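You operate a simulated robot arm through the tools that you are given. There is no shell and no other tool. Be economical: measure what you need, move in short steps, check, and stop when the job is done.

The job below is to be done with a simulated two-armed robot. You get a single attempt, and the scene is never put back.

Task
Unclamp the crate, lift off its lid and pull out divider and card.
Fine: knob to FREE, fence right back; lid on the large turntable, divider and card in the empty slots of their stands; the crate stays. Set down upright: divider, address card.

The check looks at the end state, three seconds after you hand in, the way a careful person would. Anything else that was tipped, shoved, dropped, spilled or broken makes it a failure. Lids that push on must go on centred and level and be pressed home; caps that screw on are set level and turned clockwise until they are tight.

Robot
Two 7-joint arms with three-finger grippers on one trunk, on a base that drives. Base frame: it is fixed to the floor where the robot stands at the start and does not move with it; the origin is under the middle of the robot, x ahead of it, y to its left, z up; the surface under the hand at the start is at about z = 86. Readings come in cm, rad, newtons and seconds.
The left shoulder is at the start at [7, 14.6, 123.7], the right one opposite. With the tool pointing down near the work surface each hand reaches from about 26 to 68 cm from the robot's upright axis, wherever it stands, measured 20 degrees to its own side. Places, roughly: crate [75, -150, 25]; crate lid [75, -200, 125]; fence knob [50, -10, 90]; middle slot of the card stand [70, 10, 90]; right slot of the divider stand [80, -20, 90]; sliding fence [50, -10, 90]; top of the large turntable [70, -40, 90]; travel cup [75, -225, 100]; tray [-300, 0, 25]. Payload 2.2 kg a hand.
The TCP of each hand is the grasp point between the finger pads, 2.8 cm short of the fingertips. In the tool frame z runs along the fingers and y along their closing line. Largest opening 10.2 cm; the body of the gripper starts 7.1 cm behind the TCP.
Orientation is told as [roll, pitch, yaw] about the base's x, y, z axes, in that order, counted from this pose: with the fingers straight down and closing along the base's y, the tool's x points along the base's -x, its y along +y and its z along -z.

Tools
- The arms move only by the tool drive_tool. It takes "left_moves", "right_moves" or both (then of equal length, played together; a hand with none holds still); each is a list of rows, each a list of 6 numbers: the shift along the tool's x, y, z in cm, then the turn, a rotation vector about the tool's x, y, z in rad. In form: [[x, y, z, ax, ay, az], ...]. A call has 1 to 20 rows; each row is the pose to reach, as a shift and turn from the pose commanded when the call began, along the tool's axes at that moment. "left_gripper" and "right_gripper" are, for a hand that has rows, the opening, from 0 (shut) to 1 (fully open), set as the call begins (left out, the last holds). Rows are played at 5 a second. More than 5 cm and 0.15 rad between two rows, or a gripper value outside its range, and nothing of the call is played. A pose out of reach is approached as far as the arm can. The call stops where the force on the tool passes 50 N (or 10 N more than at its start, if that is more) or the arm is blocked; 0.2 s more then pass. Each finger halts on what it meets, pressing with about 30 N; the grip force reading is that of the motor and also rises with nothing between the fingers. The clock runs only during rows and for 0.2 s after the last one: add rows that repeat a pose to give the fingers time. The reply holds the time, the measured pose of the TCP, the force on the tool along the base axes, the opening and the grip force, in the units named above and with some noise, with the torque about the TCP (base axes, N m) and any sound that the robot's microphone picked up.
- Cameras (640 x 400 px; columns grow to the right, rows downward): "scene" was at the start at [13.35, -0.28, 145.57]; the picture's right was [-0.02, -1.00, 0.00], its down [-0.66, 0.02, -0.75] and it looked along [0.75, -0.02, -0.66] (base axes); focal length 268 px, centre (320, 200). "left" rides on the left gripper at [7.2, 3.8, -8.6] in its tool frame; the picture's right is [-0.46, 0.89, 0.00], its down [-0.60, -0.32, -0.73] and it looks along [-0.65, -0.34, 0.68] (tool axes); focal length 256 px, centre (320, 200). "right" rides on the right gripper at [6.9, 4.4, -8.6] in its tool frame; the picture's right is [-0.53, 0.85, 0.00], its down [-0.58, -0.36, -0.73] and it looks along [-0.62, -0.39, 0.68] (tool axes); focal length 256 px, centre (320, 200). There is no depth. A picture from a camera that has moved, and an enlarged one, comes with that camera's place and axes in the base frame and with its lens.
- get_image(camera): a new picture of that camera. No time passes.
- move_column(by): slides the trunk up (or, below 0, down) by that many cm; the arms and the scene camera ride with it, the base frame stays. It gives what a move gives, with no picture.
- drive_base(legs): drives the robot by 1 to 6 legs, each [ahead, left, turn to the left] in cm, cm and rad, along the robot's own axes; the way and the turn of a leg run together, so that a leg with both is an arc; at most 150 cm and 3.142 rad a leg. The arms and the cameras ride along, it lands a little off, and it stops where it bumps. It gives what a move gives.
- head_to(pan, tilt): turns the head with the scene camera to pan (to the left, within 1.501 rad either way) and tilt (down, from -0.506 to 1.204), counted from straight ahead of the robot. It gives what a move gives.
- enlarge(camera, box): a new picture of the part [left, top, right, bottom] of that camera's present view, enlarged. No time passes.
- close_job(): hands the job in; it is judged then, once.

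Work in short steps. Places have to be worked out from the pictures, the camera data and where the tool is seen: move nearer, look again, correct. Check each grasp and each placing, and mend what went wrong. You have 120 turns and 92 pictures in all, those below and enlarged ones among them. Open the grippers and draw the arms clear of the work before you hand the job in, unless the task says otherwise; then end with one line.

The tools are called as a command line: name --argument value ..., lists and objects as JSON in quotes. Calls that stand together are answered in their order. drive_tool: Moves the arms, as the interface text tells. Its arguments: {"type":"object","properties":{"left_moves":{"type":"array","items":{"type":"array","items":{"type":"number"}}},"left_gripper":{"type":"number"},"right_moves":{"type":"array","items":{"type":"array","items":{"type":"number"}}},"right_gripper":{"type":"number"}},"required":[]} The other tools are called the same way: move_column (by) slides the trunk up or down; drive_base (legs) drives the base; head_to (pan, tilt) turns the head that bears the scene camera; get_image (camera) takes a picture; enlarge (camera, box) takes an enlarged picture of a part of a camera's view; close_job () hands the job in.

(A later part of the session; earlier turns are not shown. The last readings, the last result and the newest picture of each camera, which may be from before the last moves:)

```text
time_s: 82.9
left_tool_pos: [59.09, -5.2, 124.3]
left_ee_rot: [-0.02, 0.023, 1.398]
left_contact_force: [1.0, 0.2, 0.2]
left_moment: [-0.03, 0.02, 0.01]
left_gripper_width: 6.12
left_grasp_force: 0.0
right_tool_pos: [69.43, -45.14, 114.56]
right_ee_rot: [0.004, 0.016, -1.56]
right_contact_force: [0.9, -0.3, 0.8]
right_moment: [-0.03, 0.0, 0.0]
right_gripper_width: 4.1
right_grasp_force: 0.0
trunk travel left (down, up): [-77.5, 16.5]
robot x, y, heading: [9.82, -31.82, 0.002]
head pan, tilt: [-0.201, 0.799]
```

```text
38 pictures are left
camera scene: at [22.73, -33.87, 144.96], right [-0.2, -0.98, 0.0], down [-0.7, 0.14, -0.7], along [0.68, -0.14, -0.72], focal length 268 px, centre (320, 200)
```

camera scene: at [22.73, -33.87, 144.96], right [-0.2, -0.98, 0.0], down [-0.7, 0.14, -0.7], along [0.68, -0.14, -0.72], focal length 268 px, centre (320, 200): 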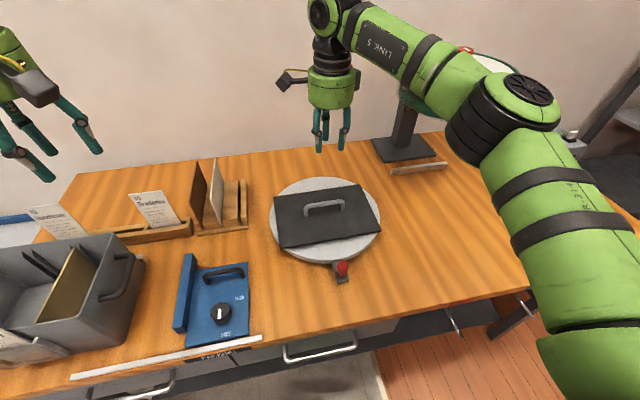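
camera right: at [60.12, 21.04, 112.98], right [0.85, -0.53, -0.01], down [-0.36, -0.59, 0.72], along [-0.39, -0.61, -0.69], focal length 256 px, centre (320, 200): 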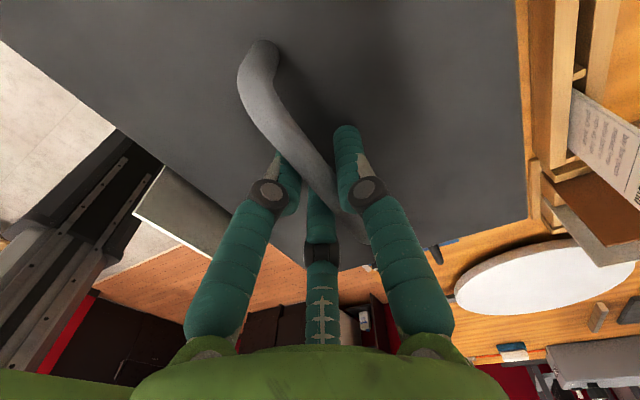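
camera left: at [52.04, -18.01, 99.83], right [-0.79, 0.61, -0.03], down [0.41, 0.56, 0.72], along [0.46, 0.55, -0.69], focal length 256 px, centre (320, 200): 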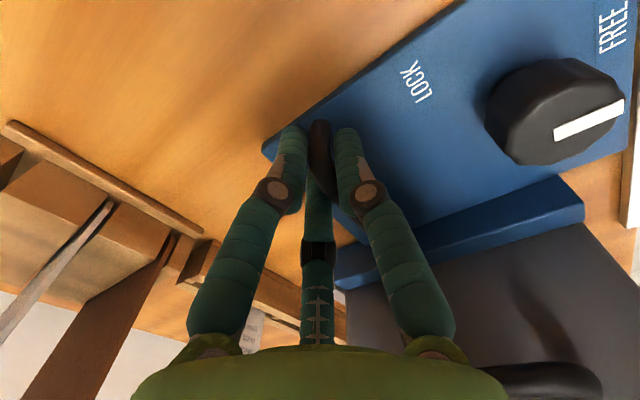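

Lid sits centred on the turntable. I pull the right hand back, restoring yaw 0, and drive left to look into the crate.

drive_tool --right_moves '[[0, -1.3, 0, 0, 0, -0.13], [0, -2.6, 0, 0, 0, -0.26], [0, -3.9, 0, 0, 0, -0.39], [0, -5.2, 0, 0, 0, -0.52], [0, -6.5, 0, 0, 0, -0.65], [0, -7.8, 0, 0, 0, -0.78], [0, -9.1, 0, 0, 0, -0.91], [0, -10.4, 0, 0, 0, -1.04], [0, -11.7, 0, 0, 0, -1.17], [0, -13, 0, 0, 0, -1.3], [0, -14.3, 0, 0, 0, -1.43], [0, -15.6, 0, 0, 0, -1.56]]' --right_gripper 0.5

drive_base --legs '[[0, 32, 0]]'

head_to --pan 0.15 --tilt 0.9

get_image --camera "scene"

enlarge --camera "scene" --box '[190, 150, 390, 300]'

```text
time_s: 85.5
left_tool_pos: [59.16, -5.2, 124.39]
left_ee_rot: [-0.02, 0.023, 1.398]
left_contact_force: [-0.5, -0.1, 0.1]
left_moment: [0.02, -0.01, -0.03]
left_gripper_width: 6.12
left_grasp_force: 0.0
right_tool_pos: [53.82, -45.38, 114.73]
right_ee_rot: [0.016, -0.003, 0.002]
right_contact_force: [-0.2, -0.8, -0.5]
right_moment: [0.0, -0.03, 0.0]
right_gripper_width: 5.08
right_grasp_force: 0.0
trunk travel left (down, up): [-77.5, 16.5]
robot x, y, heading: [9.62, -32.28, -0.001]
head pan, tilt: [-0.201, 0.799]
```

```text
time_s: 87.7
left_tool_pos: [59.26, 26.48, 124.45]
left_ee_rot: [-0.021, 0.021, 1.392]
left_contact_force: [0.3, 0.0, 0.3]
left_moment: [0.03, 0.01, 0.02]
left_gripper_width: 6.11
left_grasp_force: 0.0
right_tool_pos: [53.87, -13.7, 114.74]
right_ee_rot: [0.016, -0.003, -0.004]
right_contact_force: [-0.4, -0.1, -1.4]
right_moment: [0.02, 0.03, 0.0]
right_gripper_width: 5.08
right_grasp_force: 0.1
trunk travel left (down, up): [-77.5, 16.5]
robot x, y, heading: [9.77, -0.07, -0.006]
head pan, tilt: [-0.201, 0.799]
```

```text
time_s: 88.5
left_tool_pos: [59.3, 26.77, 124.26]
left_ee_rot: [-0.02, 0.022, 1.391]
left_contact_force: [-0.8, -0.4, -0.1]
left_moment: [-0.01, 0.01, -0.01]
left_gripper_width: 6.13
left_grasp_force: 0.0
right_tool_pos: [53.8, -13.41, 114.78]
right_ee_rot: [0.013, -0.002, -0.006]
right_contact_force: [-0.7, 0.6, 0.0]
right_moment: [0.03, 0.04, -0.03]
right_gripper_width: 5.1
right_grasp_force: 0.2
trunk travel left (down, up): [-77.5, 16.5]
robot x, y, heading: [10.21, -0.47, -0.004]
head pan, tilt: [0.15, 0.901]
```

```text
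37 pictures are left
camera scene: at [22.3, 0.93, 144.18], right [0.15, -0.99, 0.0], down [-0.78, -0.11, -0.62], along [0.61, 0.09, -0.78], focal length 268 px, centre (320, 200)
```

scene: 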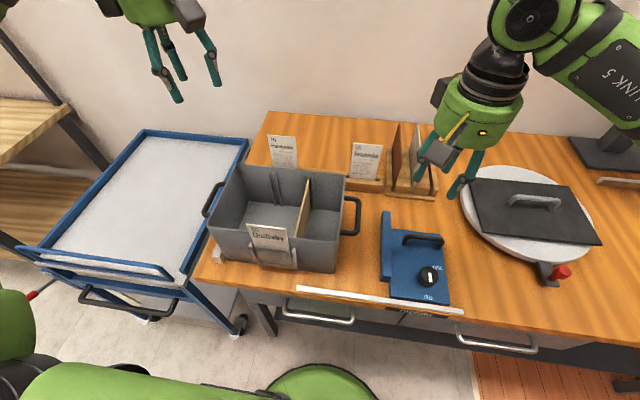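

```text
2.67 times, centred on (290, 225) of scene
camera zoom: at [22.3, 0.93, 144.18], right [0.15, -0.99, 0.0], down [-0.78, -0.11, -0.62], along [0.61, 0.09, -0.78], focal length 716 px, centre (400, 133)
```

zoom: 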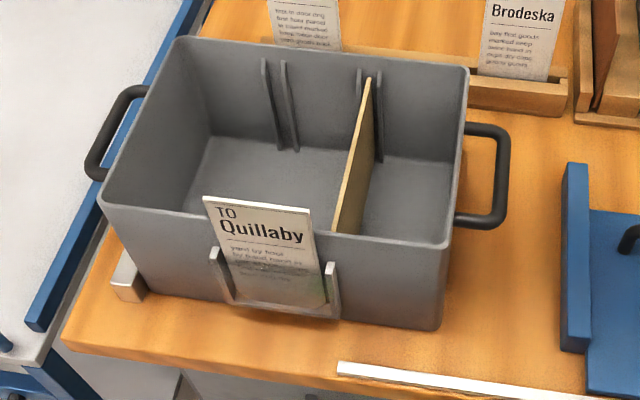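

Crate interior is visible: the divider (normal along y) sits at y≈9.8 with its top near z 98, and the card stands in the front clip at x≈45, y≈13.5. I'll take the card first with the left hand: drive 6 cm ahead, then move above the card.

drive_base --legs '[[6, 0, 0]]'

drive_tool --left_moves '[[2, 2.1, 1, 0, 0, -0.02], [4, 4.2, 2, 0, 0, -0.04], [6, 6.3, 3, 0, 0, -0.06], [8, 8.4, 4, 0, 0, -0.08], [10, 10.5, 5, -0.01, -0.01, -0.1], [12, 12.6, 6, -0.02, -0.02, -0.12], [14, 14.7, 6, -0.02, -0.022, -0.15], [16.6, 17.1, 6, -0.02, -0.022, -0.18], [16.6, 17.1, 6, -0.02, -0.022, -0.18]]' --left_gripper 0.5

get_image --camera "left"

get_image --camera "scene"

```text
time_s: 89.5
left_tool_pos: [64.66, 26.59, 124.69]
left_ee_rot: [-0.028, 0.021, 1.394]
left_contact_force: [-0.5, 0.7, 0.5]
left_moment: [-0.03, -0.09, 0.01]
left_gripper_width: 6.13
left_grasp_force: 0.0
right_tool_pos: [59.08, -13.63, 114.94]
right_ee_rot: [0.015, -0.009, -0.004]
right_contact_force: [-1.4, 0.6, 0.7]
right_moment: [0.01, -0.06, 0.04]
right_gripper_width: 5.1
right_grasp_force: 0.1
trunk travel left (down, up): [-77.5, 16.5]
robot x, y, heading: [15.39, -0.16, 0.001]
head pan, tilt: [0.15, 0.901]
```

```text
time_s: 91.5
left_tool_pos: [45.43, 13.31, 118.57]
left_ee_rot: [0.003, -0.001, 1.572]
left_contact_force: [0.3, 0.0, 0.2]
left_moment: [0.01, 0.0, -0.01]
left_gripper_width: 5.15
left_grasp_force: 0.0
right_tool_pos: [59.72, -13.49, 114.69]
right_ee_rot: [0.015, -0.004, -0.005]
right_contact_force: [0.3, 0.2, -0.5]
right_moment: [0.01, 0.01, 0.01]
right_gripper_width: 5.09
right_grasp_force: 0.1
trunk travel left (down, up): [-77.5, 16.5]
robot x, y, heading: [15.99, -0.05, -0.002]
head pan, tilt: [0.15, 0.901]
```

```text
35 pictures are left
camera left: at [41.79, 6.06, 127.09], right [-0.89, 0.46, 0.0], down [0.32, 0.61, 0.73], along [0.34, 0.65, -0.68], focal length 256 px, centre (320, 200)
```

left: 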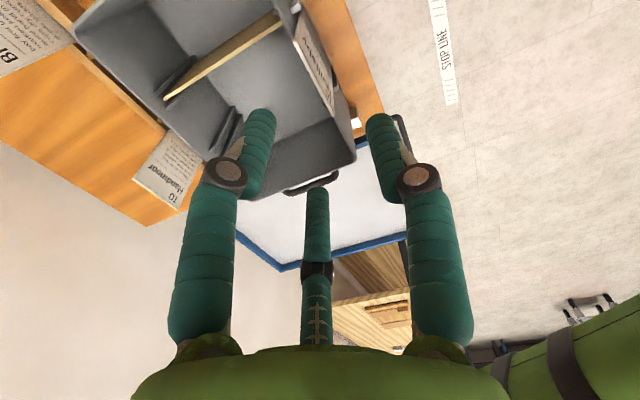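

```text
34 pictures are left
camera scene: at [28.2, 0.91, 144.17], right [0.15, -0.99, 0.0], down [-0.78, -0.11, -0.62], along [0.61, 0.09, -0.78], focal length 268 px, centre (320, 200)
```

scene: 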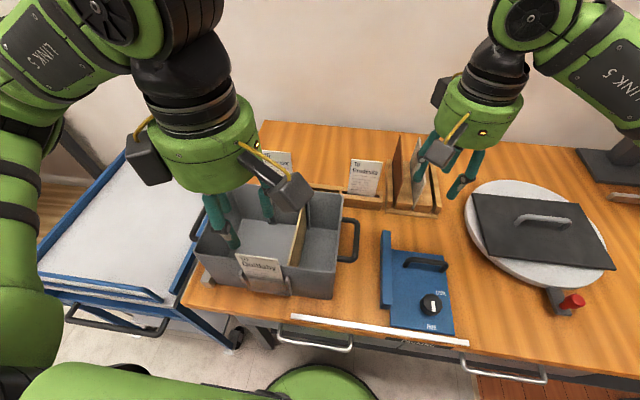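

I zoom in on the card's top edge from both cameras to fix its x and height.

enlarge --camera "left" --box '[240, 0, 400, 130]'

enlarge --camera "scene" --box '[200, 220, 340, 310]'

```text
3.08 times, centred on (320, 65) of left
camera zoom: at [41.79, 6.06, 127.09], right [-0.89, 0.46, 0.0], down [0.32, 0.61, 0.73], along [0.34, 0.65, -0.68], focal length 788 px, centre (320, 615)
```

zoom: 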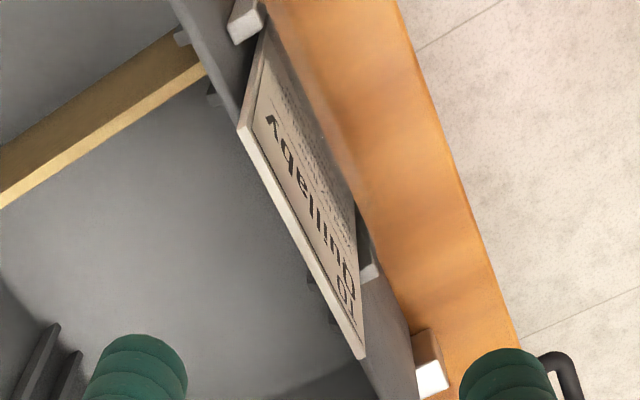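

```text
4.44 times, centred on (270, 265) of scene
camera zoom: at [28.2, 0.91, 144.17], right [0.15, -0.99, 0.0], down [-0.78, -0.11, -0.62], along [0.61, 0.09, -0.78], focal length 1193 px, centre (542, -89)
```

zoom: 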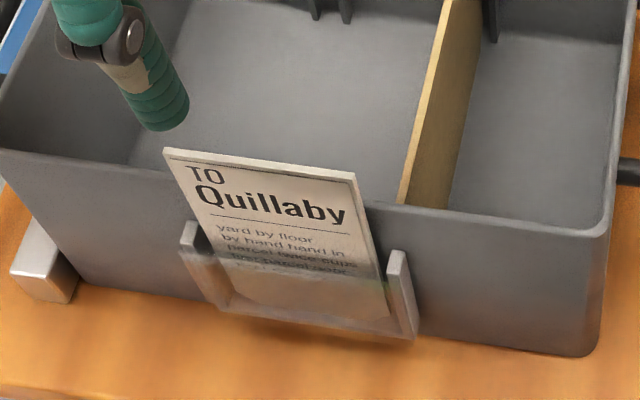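

Both views agree: card top at z≈104.7, x≈46.2, y 10.4–17.5. I position and descend to TCP 103.6.

drive_tool --left_moves '[[-0.4, -0.5, 3, 0, 0, 0], [-0.7, -1.05, 6, 0, 0, 0], [-0.7, -1.05, 9, 0, 0, 0], [-0.7, -1.05, 11.5, 0, 0, 0], [-0.7, -1.05, 13.5, 0, 0, 0], [-0.7, -1.05, 14.9, 0, 0, 0], [-0.7, -1.05, 14.9, 0, 0, 0]]'

get_image --camera "left"

```text
time_s: 93.0
left_tool_pos: [46.51, 13.8, 103.32]
left_ee_rot: [-0.001, 0.002, 1.572]
left_contact_force: [-0.2, 0.3, 0.2]
left_moment: [-0.02, -0.02, 0.04]
left_gripper_width: 5.08
left_grasp_force: 0.0
right_tool_pos: [59.77, -13.56, 114.77]
right_ee_rot: [0.016, -0.003, -0.004]
right_contact_force: [0.4, 0.0, -0.1]
right_moment: [0.03, -0.01, -0.01]
right_gripper_width: 5.13
right_grasp_force: 0.1
trunk travel left (down, up): [-77.5, 16.5]
robot x, y, heading: [15.79, -0.18, -0.008]
head pan, tilt: [0.15, 0.901]
```

```text
31 pictures are left
camera left: at [42.76, 6.57, 111.95], right [-0.89, 0.46, 0.0], down [0.32, 0.61, 0.73], along [0.34, 0.65, -0.68], focal length 256 px, centre (320, 200)
```

left: 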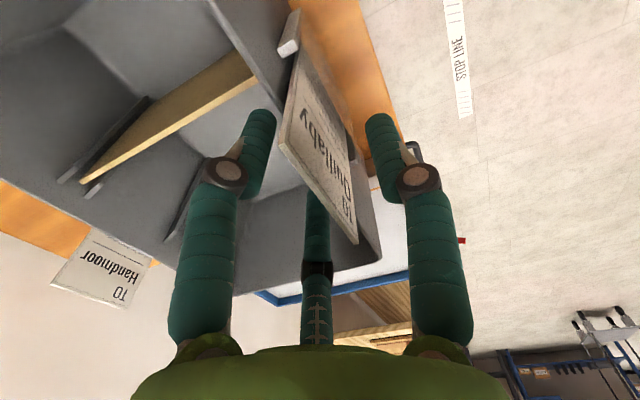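

The card is between front prong and the two rear ones. I close.

drive_tool --left_moves '[[0, 0, 0, 0, 0, 0], [0, 0, 0, 0, 0, 0], [0, 0, 0, 0, 0, 0], [0, 0, 0, 0, 0, 0]]' --left_gripper 0.0

get_image --camera "left"

```text
time_s: 94.0
left_tool_pos: [46.47, 13.72, 103.43]
left_ee_rot: [0.002, 0.002, 1.573]
left_contact_force: [-0.3, -0.1, 0.3]
left_moment: [0.03, -0.02, -0.03]
left_gripper_width: 0.57
left_grasp_force: 30.0
right_tool_pos: [59.71, -13.58, 114.74]
right_ee_rot: [0.015, -0.003, -0.004]
right_contact_force: [-0.1, 0.1, -0.5]
right_moment: [0.0, 0.01, 0.0]
right_gripper_width: 5.12
right_grasp_force: 0.0
trunk travel left (down, up): [-77.5, 16.5]
robot x, y, heading: [15.82, -0.23, -0.003]
head pan, tilt: [0.15, 0.901]
```

```text
30 pictures are left
camera left: at [42.77, 6.58, 111.97], right [-0.89, 0.46, 0.0], down [0.32, 0.61, 0.73], along [0.34, 0.65, -0.68], focal length 256 px, centre (320, 200)
```

left: 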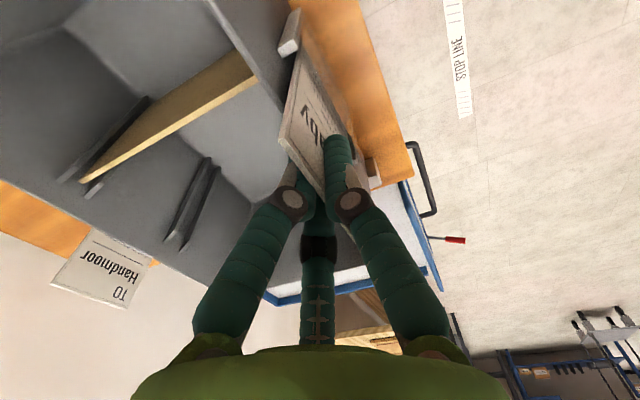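

Gripped cleanly (0.57 cm, no side force). I lift slowly straight up.

drive_tool --left_moves '[[0, 0, -0.4, 0, 0, 0], [0, 0, -0.9, 0, 0, 0], [0, 0, -1.5, 0, 0, 0], [0, 0, -2.2, 0, 0, 0], [0, 0, -3, 0, 0, 0], [0, 0, -4, 0, 0, 0], [0, 0, -5, 0, 0, 0], [0, 0, -6, 0, 0, 0], [0, 0, -7, 0, 0, 0], [0, 0, -8, 0, 0, 0], [0, 0, -9, 0, 0, 0], [0, 0, -10.2, 0, 0, 0], [0, 0, -11.4, 0, 0, 0], [0, 0, -12.6, 0, 0, 0], [0, 0, -13.8, 0, 0, 0], [0, 0, -15, 0, 0, 0]]'

get_image --camera "scene"

```text
time_s: 97.5
left_tool_pos: [46.47, 13.85, 118.63]
left_ee_rot: [0.004, 0.001, 1.576]
left_contact_force: [-0.7, 0.6, 0.1]
left_moment: [-0.01, 0.02, 0.01]
left_gripper_width: 0.6
left_grasp_force: 30.4
right_tool_pos: [59.75, -13.57, 114.74]
right_ee_rot: [0.016, -0.005, -0.004]
right_contact_force: [0.2, -0.7, 0.9]
right_moment: [0.01, 0.02, -0.02]
right_gripper_width: 5.09
right_grasp_force: 0.0
trunk travel left (down, up): [-77.5, 16.5]
robot x, y, heading: [15.87, 0.3, 0.0]
head pan, tilt: [0.15, 0.901]
```

```text
29 pictures are left
camera scene: at [28.12, 0.83, 144.18], right [0.15, -0.99, 0.0], down [-0.78, -0.11, -0.62], along [0.61, 0.09, -0.78], focal length 268 px, centre (320, 200)
```

scene: 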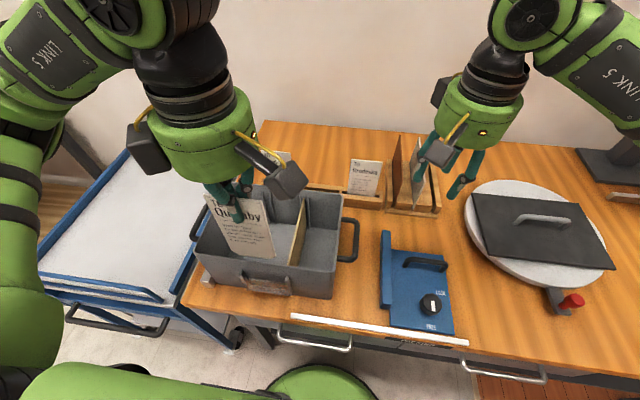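

Card is out and upright. I zoom on the card stand to locate its middle slot.

enlarge --camera "scene" --box '[250, 120, 450, 230]'

enlarge --camera "left" --box '[0, 0, 320, 250]'

```text
3.20 times, centred on (350, 175) of scene
camera zoom: at [28.12, 0.83, 144.18], right [0.15, -0.99, 0.0], down [-0.78, -0.11, -0.62], along [0.61, 0.09, -0.78], focal length 859 px, centre (224, 280)
```

zoom: 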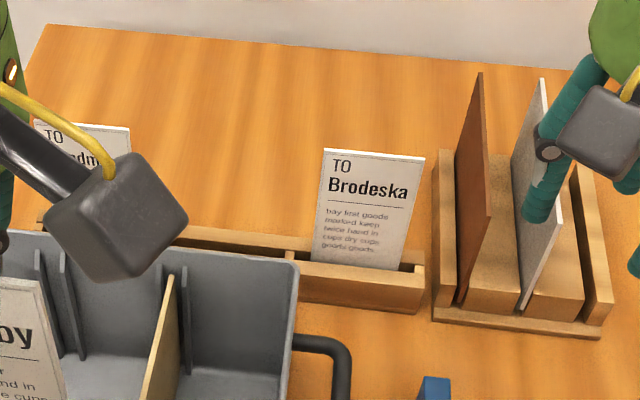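

```text
1.60 times, centred on (160, 125) of left
camera zoom: at [42.85, 6.62, 127.17], right [-0.89, 0.46, 0.0], down [0.32, 0.61, 0.73], along [0.34, 0.65, -0.68], focal length 410 px, centre (576, 320)
```

zoom: 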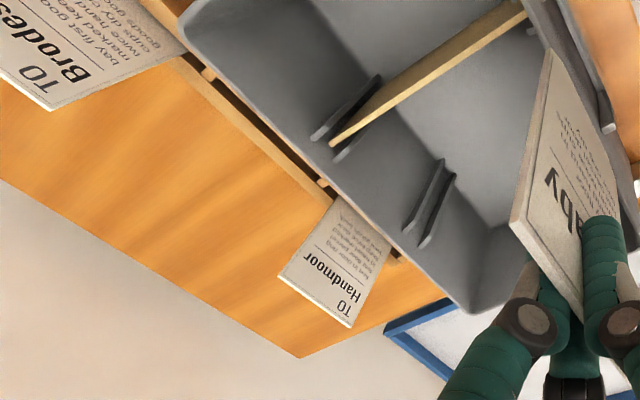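

The left-hand view gives the middle bay as y 2.2–13.1 with slot line x≈74.9. I carry the card there at height, moving the right hand away.

drive_tool --left_moves '[[0.7, -3.2, 0, 0, 0, 0], [1.4, -6.4, 0, 0, 0, 0], [2.1, -9.5, 0, 0, 0, 0], [2.8, -12.7, 0, 0, 0, 0], [3.5, -15.8, 0, 0, 0, 0], [4.2, -19, 0, 0, 0, 0], [4.9, -22.2, 0, 0, 0, 0], [5.6, -25.3, 0, 0, 0, 0], [6.35, -28.4, 0, 0, 0, 0], [6.35, -28.4, 4, 0, 0, 0], [6.35, -28.4, 8, 0, 0, 0], [6.35, -28.4, 10, 0, 0, 0], [6.35, -28.4, 10, 0, 0, 0]]' --right_moves '[[1, -2, 0, 0, 0, 0], [2, -4, 0, 0, 0, 0], [3, -6, 0, 0, 0, 0], [4, -8, 0, 0, 0, 0], [5, -10, 0, 0, 0, 0], [6, -12, 0, 0, 0, 0], [7, -14, 0, 0, 0, 0], [8, -16, 0, 0, 0, 0], [8, -18, 0, 0, 0, 0], [8, -18, 0, 0, 0, 0], [8, -18, 0, 0, 0, 0], [8, -18, 0, 0, 0, 0], [8, -18, 0, 0, 0, 0]]'

enlarge --camera "scene" --box '[230, 110, 430, 230]'

get_image --camera "left"

```text
time_s: 100.2
left_tool_pos: [75.07, 7.38, 108.52]
left_ee_rot: [-0.001, 0.0, 1.573]
left_contact_force: [0.3, 0.7, -0.3]
left_moment: [-0.03, -0.05, 0.01]
left_gripper_width: 0.6
left_grasp_force: 30.4
right_tool_pos: [51.68, -31.69, 114.57]
right_ee_rot: [0.013, -0.003, -0.004]
right_contact_force: [-0.4, -0.1, 0.6]
right_moment: [-0.03, -0.02, 0.01]
right_gripper_width: 5.09
right_grasp_force: 0.1
trunk travel left (down, up): [-77.5, 16.5]
robot x, y, heading: [15.67, -0.18, -0.002]
head pan, tilt: [0.15, 0.901]
```

```text
3.20 times, centred on (330, 170) of scene
camera zoom: at [28.13, 0.9, 144.18], right [0.15, -0.99, 0.0], down [-0.78, -0.11, -0.62], along [0.61, 0.09, -0.78], focal length 859 px, centre (288, 296)
```

zoom: 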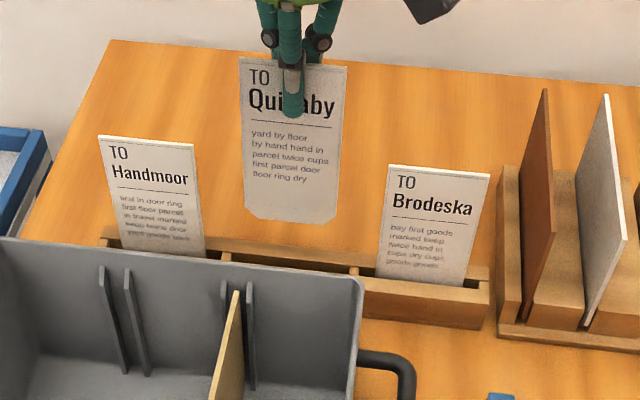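

```text
25 pictures are left
camera left: at [71.23, 0.16, 117.12], right [-0.89, 0.46, 0.0], down [0.32, 0.61, 0.73], along [0.34, 0.65, -0.68], focal length 256 px, centre (320, 200)
```

left: 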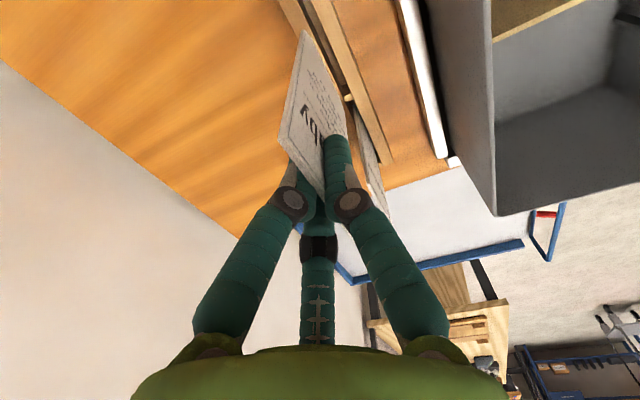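

The card hangs upright over the bay. I zoom with the left camera to line up its lower edge with the slot.

enlarge --camera "left" --box '[250, 0, 410, 130]'

```text
3.08 times, centred on (330, 65) of left
camera zoom: at [71.23, 0.16, 117.12], right [-0.89, 0.46, 0.0], down [0.32, 0.61, 0.73], along [0.34, 0.65, -0.68], focal length 788 px, centre (289, 615)
```

zoom: 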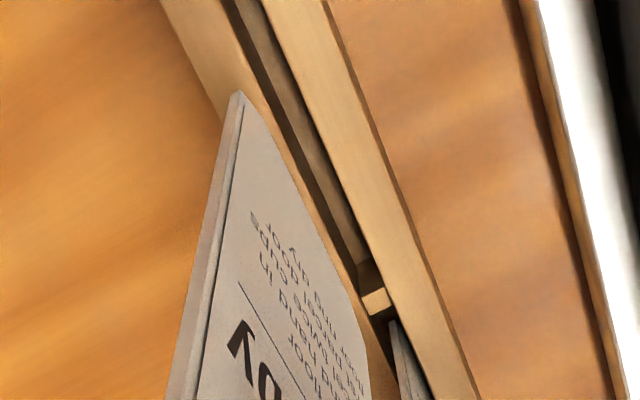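

Slot centre measures x≈74.4 and the card is at ≈74.7, so I shift −0.3 cm and lower to just above the rails.

drive_tool --left_moves '[[0, 0.3, 0.5, 0, 0, 0], [0, 0.3, 1.5, 0, 0, 0], [0, 0.3, 2.5, 0, 0, 0], [0, 0.3, 3.5, 0, 0, 0], [0, 0.3, 3.5, 0, 0, 0]]'

enlarge --camera "left" --box '[250, 0, 410, 130]'

```text
time_s: 101.5
left_tool_pos: [74.61, 7.46, 105.01]
left_ee_rot: [0.001, 0.003, 1.574]
left_contact_force: [0.1, -0.6, 0.3]
left_moment: [-0.01, -0.02, 0.0]
left_gripper_width: 0.61
left_grasp_force: 29.8
right_tool_pos: [51.53, -31.74, 114.54]
right_ee_rot: [0.015, -0.004, -0.005]
right_contact_force: [-0.4, 0.9, 0.4]
right_moment: [0.01, 0.03, 0.0]
right_gripper_width: 5.09
right_grasp_force: 0.2
trunk travel left (down, up): [-77.5, 16.5]
robot x, y, heading: [16.03, -0.24, -0.001]
head pan, tilt: [0.15, 0.901]
```

```text
3.08 times, centred on (330, 65) of left
camera zoom: at [70.93, 0.28, 113.54], right [-0.89, 0.46, 0.0], down [0.32, 0.61, 0.73], along [0.34, 0.65, -0.68], focal length 788 px, centre (289, 615)
```

zoom: 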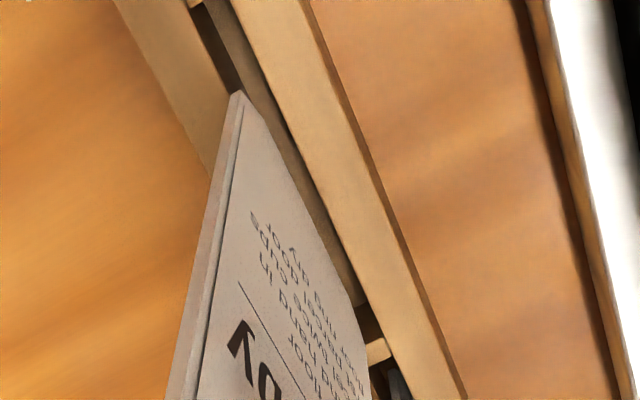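

The card's lower edge lines up inside the slot. I lower in small steps, watching force.

drive_tool --left_moves '[[0, 0, 0.5, 0, 0, 0], [0, 0, 1, 0, 0, 0], [0, 0, 1.5, 0, 0, 0], [0, 0, 2, 0, 0, 0], [0, 0, 2.4, 0, 0, 0], [0, 0, 2.8, 0, 0, 0], [0, 0, 3.2, 0, 0, 0], [0, 0, 3.6, 0, 0, 0], [0, 0, 4, 0, 0, 0]]'

enlarge --camera "scene" --box '[230, 110, 430, 230]'

```text
time_s: 103.5
left_tool_pos: [74.67, 7.47, 100.89]
left_ee_rot: [0.0, 0.002, 1.573]
left_contact_force: [-0.3, 0.0, 0.5]
left_moment: [0.03, 0.04, 0.03]
left_gripper_width: 0.63
left_grasp_force: 29.9
right_tool_pos: [51.52, -31.73, 114.53]
right_ee_rot: [0.014, -0.005, -0.003]
right_contact_force: [-1.1, 0.4, -0.5]
right_moment: [-0.02, -0.01, -0.02]
right_gripper_width: 5.09
right_grasp_force: 0.1
trunk travel left (down, up): [-77.5, 16.5]
robot x, y, heading: [16.03, 0.19, -0.004]
head pan, tilt: [0.15, 0.901]
```

```text
3.20 times, centred on (330, 170) of scene
camera zoom: at [28.16, 0.84, 144.18], right [0.15, -0.99, 0.0], down [-0.78, -0.11, -0.62], along [0.61, 0.09, -0.78], focal length 859 px, centre (288, 296)
```

zoom: 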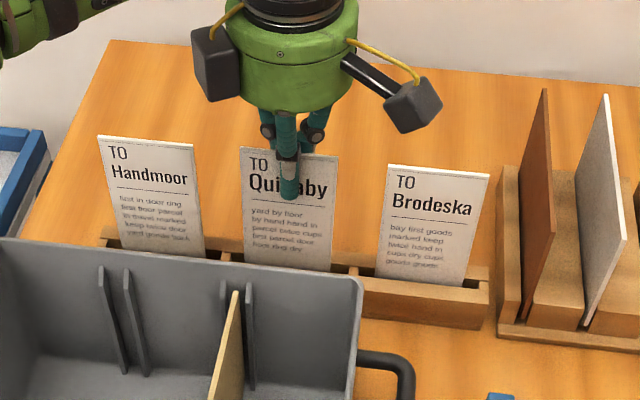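

It entered the slot with no resistance and its top is almost level with its neighbours. I lower the last millimetres to contact.

drive_tool --left_moves '[[0, 0, 0.15, 0, 0, 0], [0, 0, 0.3, 0, 0, 0], [0, 0, 0.45, 0, 0, 0], [0, 0, 0.55, 0, 0, 0]]'

```text
time_s: 104.5
left_tool_pos: [74.56, 7.52, 100.68]
left_ee_rot: [-0.004, 0.004, 1.573]
left_contact_force: [1.2, -0.4, 9.5]
left_moment: [-0.16, -0.03, -0.01]
left_gripper_width: 0.61
left_grasp_force: 30.3
right_tool_pos: [51.43, -31.73, 114.54]
right_ee_rot: [0.017, -0.006, -0.005]
right_contact_force: [-0.6, -0.9, 0.6]
right_moment: [0.0, -0.03, -0.01]
right_gripper_width: 5.09
right_grasp_force: 0.0
trunk travel left (down, up): [-77.5, 16.5]
robot x, y, heading: [15.68, 0.04, -0.002]
head pan, tilt: [0.15, 0.901]
```

Bottom contact at 9.5 N: card is seated. I open slightly, lift straight up, and check.

drive_tool --left_moves '[[0, 0, -0.1, 0, 0, 0], [0, 0, -0.1, 0, 0, 0], [0, 0, -0.1, 0, 0, 0], [0, 0, -2, 0, 0, 0], [0, 0, -5, 0, 0, 0], [0, 0, -9, 0, 0, 0], [0, 0, -13, 0, 0, 0], [0, 0, -17, 0, 0, 0], [0, 4, -19, 0, 0, 0], [0, 8, -20, 0, 0, 0]]' --left_gripper 0.35

enlarge --camera "scene" --box '[230, 110, 430, 230]'

```text
time_s: 106.7
left_tool_pos: [66.51, 7.82, 120.62]
left_ee_rot: [0.0, 0.001, 1.573]
left_contact_force: [-1.0, 0.7, 0.3]
left_moment: [-0.03, -0.06, 0.04]
left_gripper_width: 3.55
left_grasp_force: 0.2
right_tool_pos: [51.41, -31.67, 114.56]
right_ee_rot: [0.016, -0.006, -0.004]
right_contact_force: [0.1, -0.5, 0.6]
right_moment: [-0.01, 0.0, -0.01]
right_gripper_width: 5.12
right_grasp_force: 0.1
trunk travel left (down, up): [-77.5, 16.5]
robot x, y, heading: [15.52, -0.24, -0.003]
head pan, tilt: [0.15, 0.901]
```

```text
3.20 times, centred on (330, 170) of scene
camera zoom: at [27.95, 0.96, 144.2], right [0.15, -0.99, 0.0], down [-0.77, -0.12, -0.62], along [0.62, 0.09, -0.78], focal length 859 px, centre (288, 296)
```

zoom: 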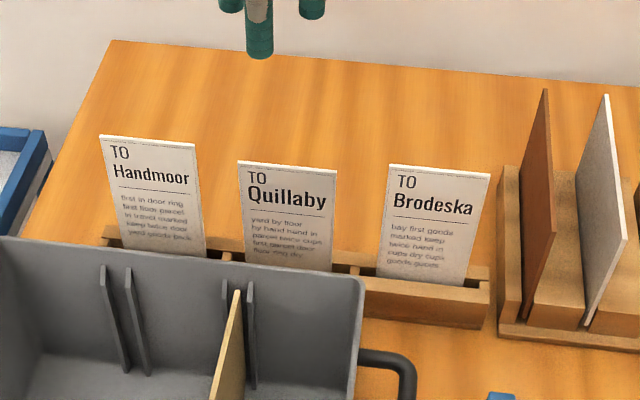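

The card stands properly in the middle slot. Next the divider: I retract the left hand to its side, then bring the right hand over the divider's front half at [53.5, 9.8].

drive_tool --left_moves '[[-3.5, 1, -0.5, 0, 0, 0], [-7, 2, -1, 0, 0, 0], [-10.5, 3, -1.5, 0, 0, 0], [-14, 4, -2, 0, 0, 0], [-17.5, 5, -2.5, 0, 0, 0], [-21, 6, -3, 0, 0, 0], [-24.5, 7, -3.5, 0, 0, 0], [-28, 8, -4, 0, 0, 0]]'

drive_tool --right_moves '[[-0.2, 4.1, 0, 0.01, 0.005, 0], [-0.4, 8.2, 0, 0.016, 0.005, 0], [-0.6, 12.3, 0, 0.016, 0.005, 0], [-0.8, 16.4, 0, 0.016, 0.005, 0], [-1, 20.5, 0, 0.016, 0.005, 0], [-1.2, 24.6, 0, 0.016, 0.005, 0], [-1.4, 28.7, 0, 0.016, 0.005, 0], [-1.6, 32.8, 0, 0.016, 0.005, 0], [-1.8, 36.9, 1, 0.016, 0.005, 0], [-2.1, 39.5, 3, 0.016, 0.005, 0], [-2.1, 41.5, 6, 0.016, 0.005, 0], [-2.1, 41.5, 6, 0.016, 0.005, 0]]' --right_gripper 0.4

get_image --camera "right"

enlarge --camera "scene" --box '[190, 140, 370, 300]'

```text
time_s: 108.5
left_tool_pos: [58.48, 35.82, 124.24]
left_ee_rot: [-0.001, 0.004, 1.573]
left_contact_force: [-0.4, -0.2, -0.8]
left_moment: [0.0, -0.03, -0.01]
left_gripper_width: 3.59
left_grasp_force: 0.1
right_tool_pos: [51.45, -31.58, 114.65]
right_ee_rot: [0.015, -0.006, -0.003]
right_contact_force: [-0.3, 0.1, 0.0]
right_moment: [-0.02, -0.04, 0.01]
right_gripper_width: 5.07
right_grasp_force: 0.1
trunk travel left (down, up): [-77.5, 16.5]
robot x, y, heading: [15.43, -0.12, -0.004]
head pan, tilt: [0.15, 0.901]
```

```text
time_s: 111.0
left_tool_pos: [58.61, 35.53, 124.33]
left_ee_rot: [0.002, 0.003, 1.572]
left_contact_force: [-0.7, 0.4, 0.4]
left_moment: [-0.01, 0.01, -0.05]
left_gripper_width: 3.57
left_grasp_force: 0.1
right_tool_pos: [54.05, 9.93, 109.08]
right_ee_rot: [0.0, 0.002, -0.004]
right_contact_force: [-0.3, 0.0, 0.0]
right_moment: [0.02, -0.03, 0.01]
right_gripper_width: 4.1
right_grasp_force: 0.0
trunk travel left (down, up): [-77.5, 16.5]
robot x, y, heading: [15.68, -0.11, -0.003]
head pan, tilt: [0.15, 0.901]
```

```text
20 pictures are left
camera right: at [47.07, 14.25, 117.69], right [0.54, 0.84, 0.0], down [0.58, -0.37, 0.73], along [0.62, -0.39, -0.68], focal length 256 px, centre (320, 200)
```

right: 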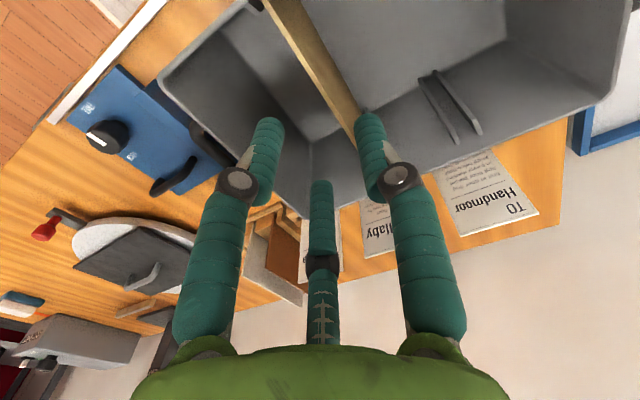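

```text
2.50 times, centred on (280, 220) of scene
camera zoom: at [28.12, 0.82, 144.18], right [0.15, -0.99, 0.0], down [-0.78, -0.11, -0.62], along [0.61, 0.09, -0.78], focal length 671 px, centre (420, 150)
```

zoom: 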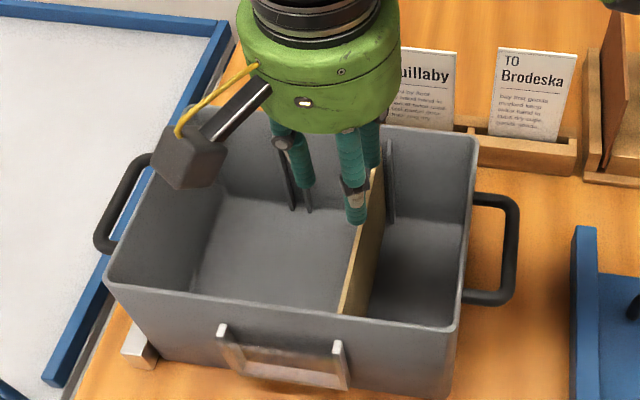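

The divider measures y≈10.0, top z≈98.3, right under the hand. I descend to TCP 96.3 with the fingers straddling it.

drive_tool --right_moves '[[0, -0.1, 3, 0, 0, 0], [0, -0.1, 6, 0, 0, 0], [0, -0.1, 8, 0, 0, 0], [0, -0.1, 10, 0, 0, 0], [0, -0.1, 11.5, 0, 0, 0], [0, -0.1, 12.7, 0, 0, 0], [0, -0.1, 12.7, 0, 0, 0]]' --right_gripper 0.5

get_image --camera "right"

```text
time_s: 112.7
left_tool_pos: [58.56, 35.49, 124.27]
left_ee_rot: [-0.001, 0.001, 1.571]
left_contact_force: [1.2, -0.1, 0.0]
left_moment: [0.01, 0.03, -0.02]
left_gripper_width: 3.59
left_grasp_force: 0.0
right_tool_pos: [54.02, 10.1, 96.36]
right_ee_rot: [-0.002, 0.003, -0.004]
right_contact_force: [-0.3, -0.2, 0.5]
right_moment: [-0.03, 0.04, -0.02]
right_gripper_width: 5.11
right_grasp_force: 0.0
trunk travel left (down, up): [-77.5, 16.5]
robot x, y, heading: [15.69, 0.08, -0.004]
head pan, tilt: [0.15, 0.901]
```

```text
18 pictures are left
camera right: at [47.14, 14.34, 104.98], right [0.54, 0.84, 0.0], down [0.58, -0.37, 0.73], along [0.62, -0.39, -0.68], focal length 256 px, centre (320, 200)
```

right: 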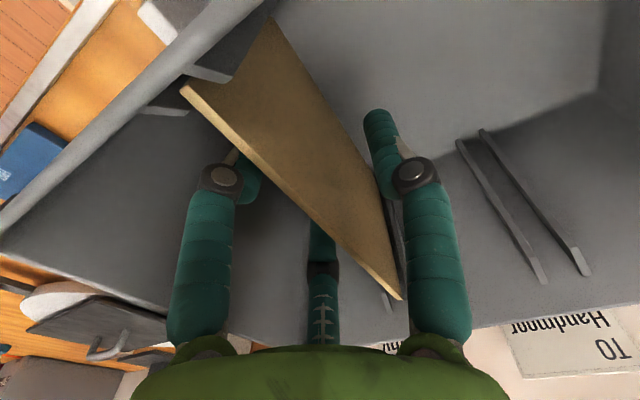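

The plate is between the fingers. I close and check.

drive_tool --right_moves '[[0, 0, 0, 0, 0, 0], [0, 0, 0, 0, 0, 0], [0, 0, 0, 0, 0, 0], [0, 0, 0, 0, 0, 0]]' --right_gripper 0.0

```text
time_s: 113.7
left_tool_pos: [58.63, 35.43, 124.37]
left_ee_rot: [-0.002, 0.001, 1.573]
left_contact_force: [-0.5, -0.5, -0.6]
left_moment: [0.0, -0.03, -0.02]
left_gripper_width: 3.58
left_grasp_force: 0.0
right_tool_pos: [54.04, 10.06, 96.35]
right_ee_rot: [-0.003, 0.001, -0.005]
right_contact_force: [0.2, -1.0, 0.2]
right_moment: [0.02, 0.01, 0.05]
right_gripper_width: 0.74
right_grasp_force: 29.6
trunk travel left (down, up): [-77.5, 16.5]
robot x, y, heading: [15.53, 0.09, -0.005]
head pan, tilt: [0.15, 0.901]
```

Clean grip (0.74 cm, no side load). I lift slowly straight out of the guides.

drive_tool --right_moves '[[0, 0, -0.4, 0, 0, 0], [0, 0, -0.9, 0, 0, 0], [0, 0, -1.5, 0, 0, 0], [0, 0, -2.2, 0, 0, 0], [0, 0, -3, 0, 0, 0], [0, 0, -4, 0, 0, 0], [0, 0, -5, 0, 0, 0], [0, 0, -6, 0, 0, 0], [0, 0, -7, 0, 0, 0], [0, 0, -8, 0, 0, 0], [0, 0, -9, 0, 0, 0], [0, 0, -10.2, 0, 0, 0], [0, 0, -11.4, 0, 0, 0], [0, 0, -12.6, 0, 0, 0], [0, 0, -13.8, 0, 0, 0], [0, 0, -15, 0, 0, 0], [0, 0, -16.2, 0, 0, 0], [0, 0, -17.4, 0, 0, 0], [0, 0, -18.6, 0, 0, 0]]'

get_image --camera "scene"

```text
time_s: 117.7
left_tool_pos: [58.63, 35.53, 124.31]
left_ee_rot: [-0.001, 0.001, 1.572]
left_contact_force: [0.5, 0.4, 0.3]
left_moment: [0.01, -0.03, -0.06]
left_gripper_width: 3.57
left_grasp_force: 0.1
right_tool_pos: [53.96, 10.04, 115.11]
right_ee_rot: [0.0, 0.0, -0.003]
right_contact_force: [-0.7, -0.3, -0.1]
right_moment: [-0.02, 0.01, 0.0]
right_gripper_width: 0.73
right_grasp_force: 29.7
trunk travel left (down, up): [-77.5, 16.5]
robot x, y, heading: [15.27, -0.25, -0.004]
head pan, tilt: [0.15, 0.901]
```

```text
17 pictures are left
camera scene: at [28.12, 0.85, 144.18], right [0.15, -0.99, 0.0], down [-0.78, -0.11, -0.62], along [0.61, 0.09, -0.78], focal length 268 px, centre (320, 200)
```

scene: 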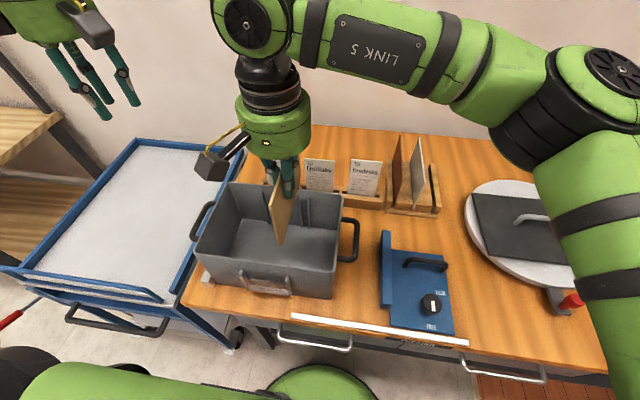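

Divider is out and upright. I carry it sideways at x≈54 to y≈−22, then look at the stand.

drive_tool --right_moves '[[0, -2, 0, 0, 0, 0], [0, -4.5, 0, 0, 0, 0], [0, -7, 0, 0, 0, 0], [0, -10, 0, 0, 0, 0], [0, -13, 0, 0, 0, 0], [0, -16, 0, 0, 0, 0], [0, -19, 0, 0, 0, 0], [0, -22, 0, 0, 0, 0], [0, -25, 0, 0, 0, 0], [0, -28, 0, 0, 0, 0], [0, -30.5, 0, 0, 0, 0], [0, -32, 0, 0, 0, 0]]'

head_to --pan -0.35 --tilt 0.75

get_image --camera "scene"

get_image --camera "right"

```text
time_s: 120.2
left_tool_pos: [58.71, 35.46, 124.46]
left_ee_rot: [0.002, 0.002, 1.573]
left_contact_force: [-0.2, 0.2, 0.2]
left_moment: [0.01, -0.04, 0.01]
left_gripper_width: 3.56
left_grasp_force: 0.1
right_tool_pos: [53.85, -22.09, 115.01]
right_ee_rot: [-0.001, 0.002, -0.002]
right_contact_force: [0.2, -1.1, 0.4]
right_moment: [-0.01, -0.01, -0.01]
right_gripper_width: 0.75
right_grasp_force: 29.6
trunk travel left (down, up): [-77.5, 16.5]
robot x, y, heading: [15.58, -0.16, -0.003]
head pan, tilt: [0.15, 0.901]
```

```text
time_s: 121.2
left_tool_pos: [58.72, 35.56, 124.18]
left_ee_rot: [0.001, 0.003, 1.573]
left_contact_force: [0.3, -0.6, 0.2]
left_moment: [-0.02, -0.06, 0.03]
left_gripper_width: 3.58
left_grasp_force: 0.1
right_tool_pos: [53.76, -22.08, 114.96]
right_ee_rot: [-0.002, 0.001, -0.005]
right_contact_force: [0.9, 0.3, -0.9]
right_moment: [0.03, 0.03, 0.03]
right_gripper_width: 0.73
right_grasp_force: 30.5
trunk travel left (down, up): [-77.5, 16.5]
robot x, y, heading: [15.87, -0.25, -0.005]
head pan, tilt: [-0.351, 0.75]
```

```text
16 pictures are left
camera scene: at [28.45, -3.12, 145.37], right [-0.35, -0.94, 0.0], down [-0.64, 0.24, -0.73], along [0.69, -0.25, -0.68], focal length 268 px, centre (320, 200)
```

scene: 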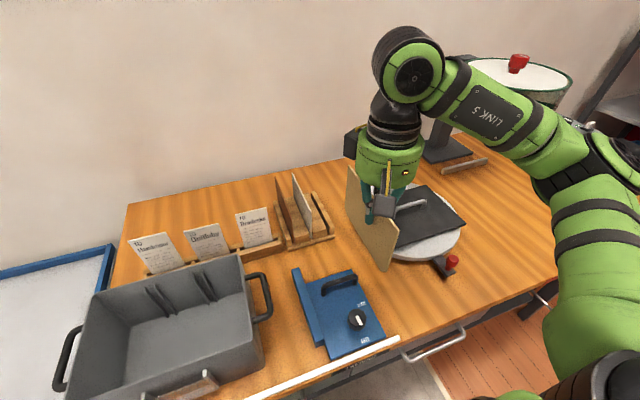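

```text
15 pictures are left
camera right: at [46.92, -17.69, 123.69], right [0.54, 0.84, 0.0], down [0.58, -0.37, 0.73], along [0.62, -0.39, -0.68], focal length 256 px, centre (320, 200)
```

right: 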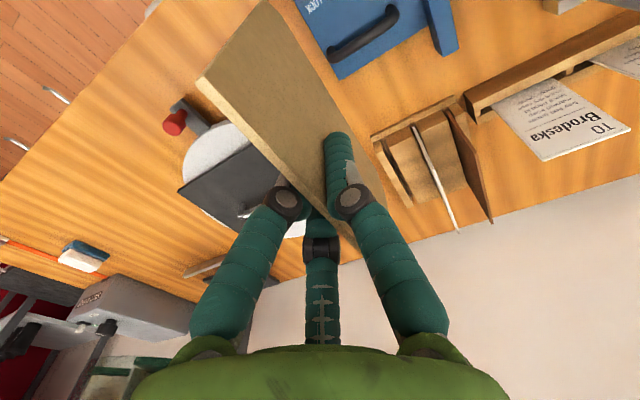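

I zoom on the divider stand from both cameras to fix the free right slot.

enlarge --camera "scene" --box '[255, 160, 355, 260]'

enlarge --camera "right" --box '[340, 80, 520, 240]'

```text
4.00 times, centred on (305, 210) of scene
camera zoom: at [28.45, -3.12, 145.37], right [-0.35, -0.94, 0.0], down [-0.64, 0.24, -0.73], along [0.69, -0.25, -0.68], focal length 1074 px, centre (380, 160)
```

zoom: 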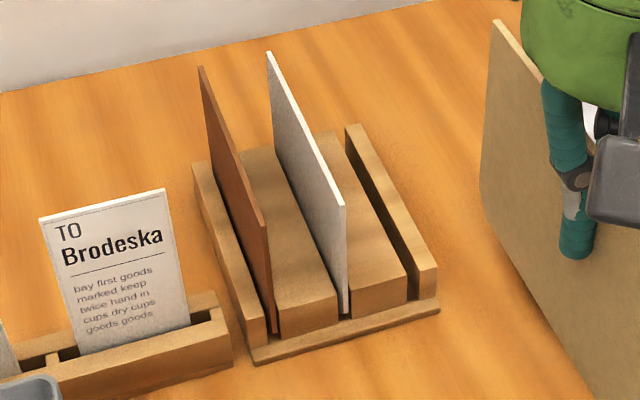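

```text
2.50 times, centred on (430, 160) of right
camera zoom: at [46.92, -17.69, 123.69], right [0.54, 0.84, 0.0], down [0.58, -0.37, 0.73], along [0.62, -0.39, -0.68], focal length 640 px, centre (45, 300)
```

zoom: 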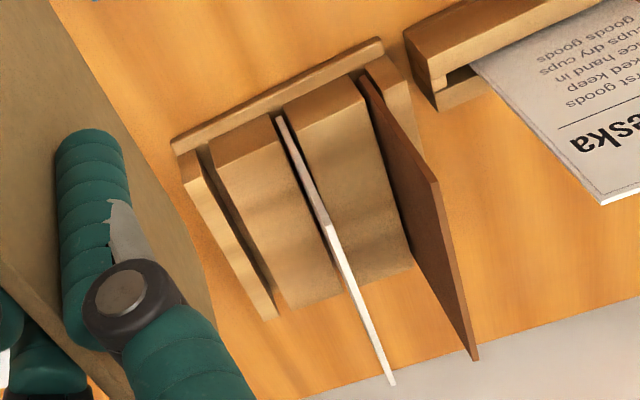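

Neighbours sit at y −11.8 and −16.65 spanning x 72–88, so the free slot is at y≈−21.6 and the hand must go to x≈78.2. I move forward at height.

drive_tool --right_moves '[[-2, 0.1, 0, 0, 0, 0], [-4.5, 0.2, 0, 0, 0, 0], [-7, 0.3, 0, 0, 0, 0], [-9.5, 0.4, 0, 0, 0, 0], [-12, 0.5, 0, 0, 0, 0], [-14.5, 0.5, 0, 0, 0, 0], [-17, 0.5, 0, 0, 0, 0], [-19.5, 0.5, 0, 0, 0, 0], [-22, 0.5, 0, 0, 0, 0], [-24.4, 0.5, 0, 0, 0, 0], [-24.4, 0.5, 2, 0, 0, 0], [-24.4, 0.5, 4, 0, 0, 0], [-24.4, 0.5, 6, 0, 0, 0], [-24.4, 0.5, 8, 0, 0, 0], [-24.4, 0.5, 10, 0, 0, 0], [-24.4, 0.5, 10, 0, 0, 0]]'

enlarge --camera "scene" --box '[255, 150, 365, 260]'

get_image --camera "right"

```text
time_s: 124.6
left_tool_pos: [58.6, 35.61, 124.21]
left_ee_rot: [0.0, 0.002, 1.574]
left_contact_force: [0.2, -0.9, 0.4]
left_moment: [-0.02, 0.0, 0.02]
left_gripper_width: 3.55
left_grasp_force: 0.1
right_tool_pos: [78.24, -21.54, 104.95]
right_ee_rot: [0.0, 0.002, -0.002]
right_contact_force: [0.2, -0.1, 0.0]
right_moment: [-0.02, -0.03, 0.01]
right_gripper_width: 0.73
right_grasp_force: 29.8
trunk travel left (down, up): [-77.5, 16.5]
robot x, y, heading: [16.0, 0.31, -0.004]
head pan, tilt: [-0.351, 0.75]
```

```text
3.64 times, centred on (310, 205) of scene
camera zoom: at [28.44, -3.09, 145.37], right [-0.35, -0.94, 0.0], down [-0.64, 0.24, -0.73], along [0.69, -0.25, -0.68], focal length 976 px, centre (356, 182)
```

zoom: 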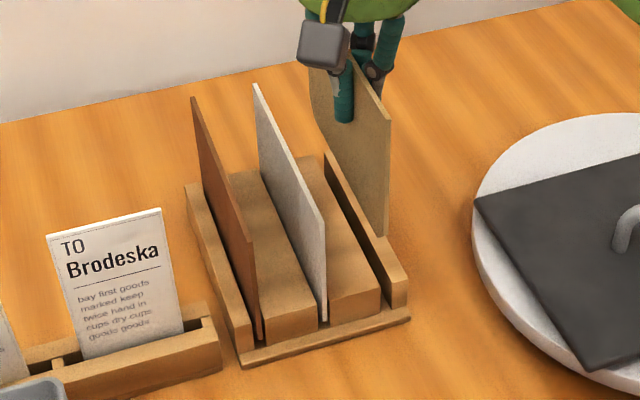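

```text
11 pictures are left
camera right: at [71.4, -17.28, 113.5], right [0.54, 0.84, 0.0], down [0.58, -0.37, 0.73], along [0.62, -0.39, -0.68], focal length 256 px, centre (320, 200)
```

right: 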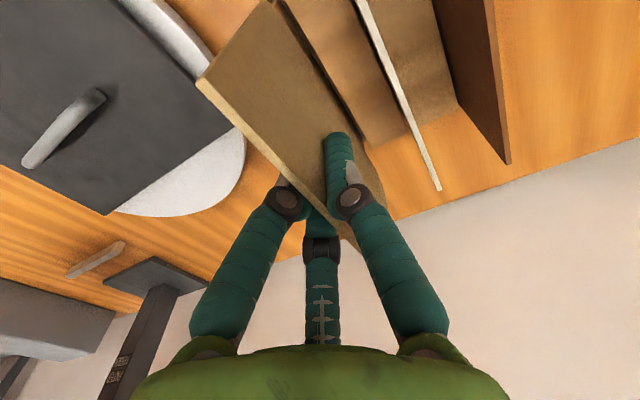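

I zoom with the right camera to compare the plate's lower edge with the slot.

enlarge --camera "right" --box '[190, 0, 450, 200]'

```text
2.00 times, centred on (320, 100) of right
camera zoom: at [71.4, -17.28, 113.5], right [0.54, 0.84, 0.0], down [0.58, -0.37, 0.73], along [0.62, -0.39, -0.68], focal length 512 px, centre (320, 400)
```

zoom: 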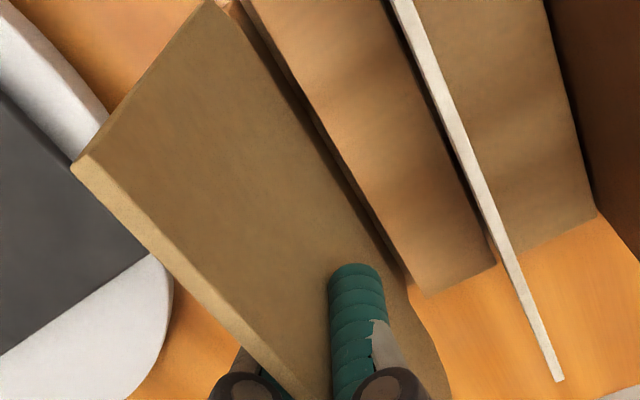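

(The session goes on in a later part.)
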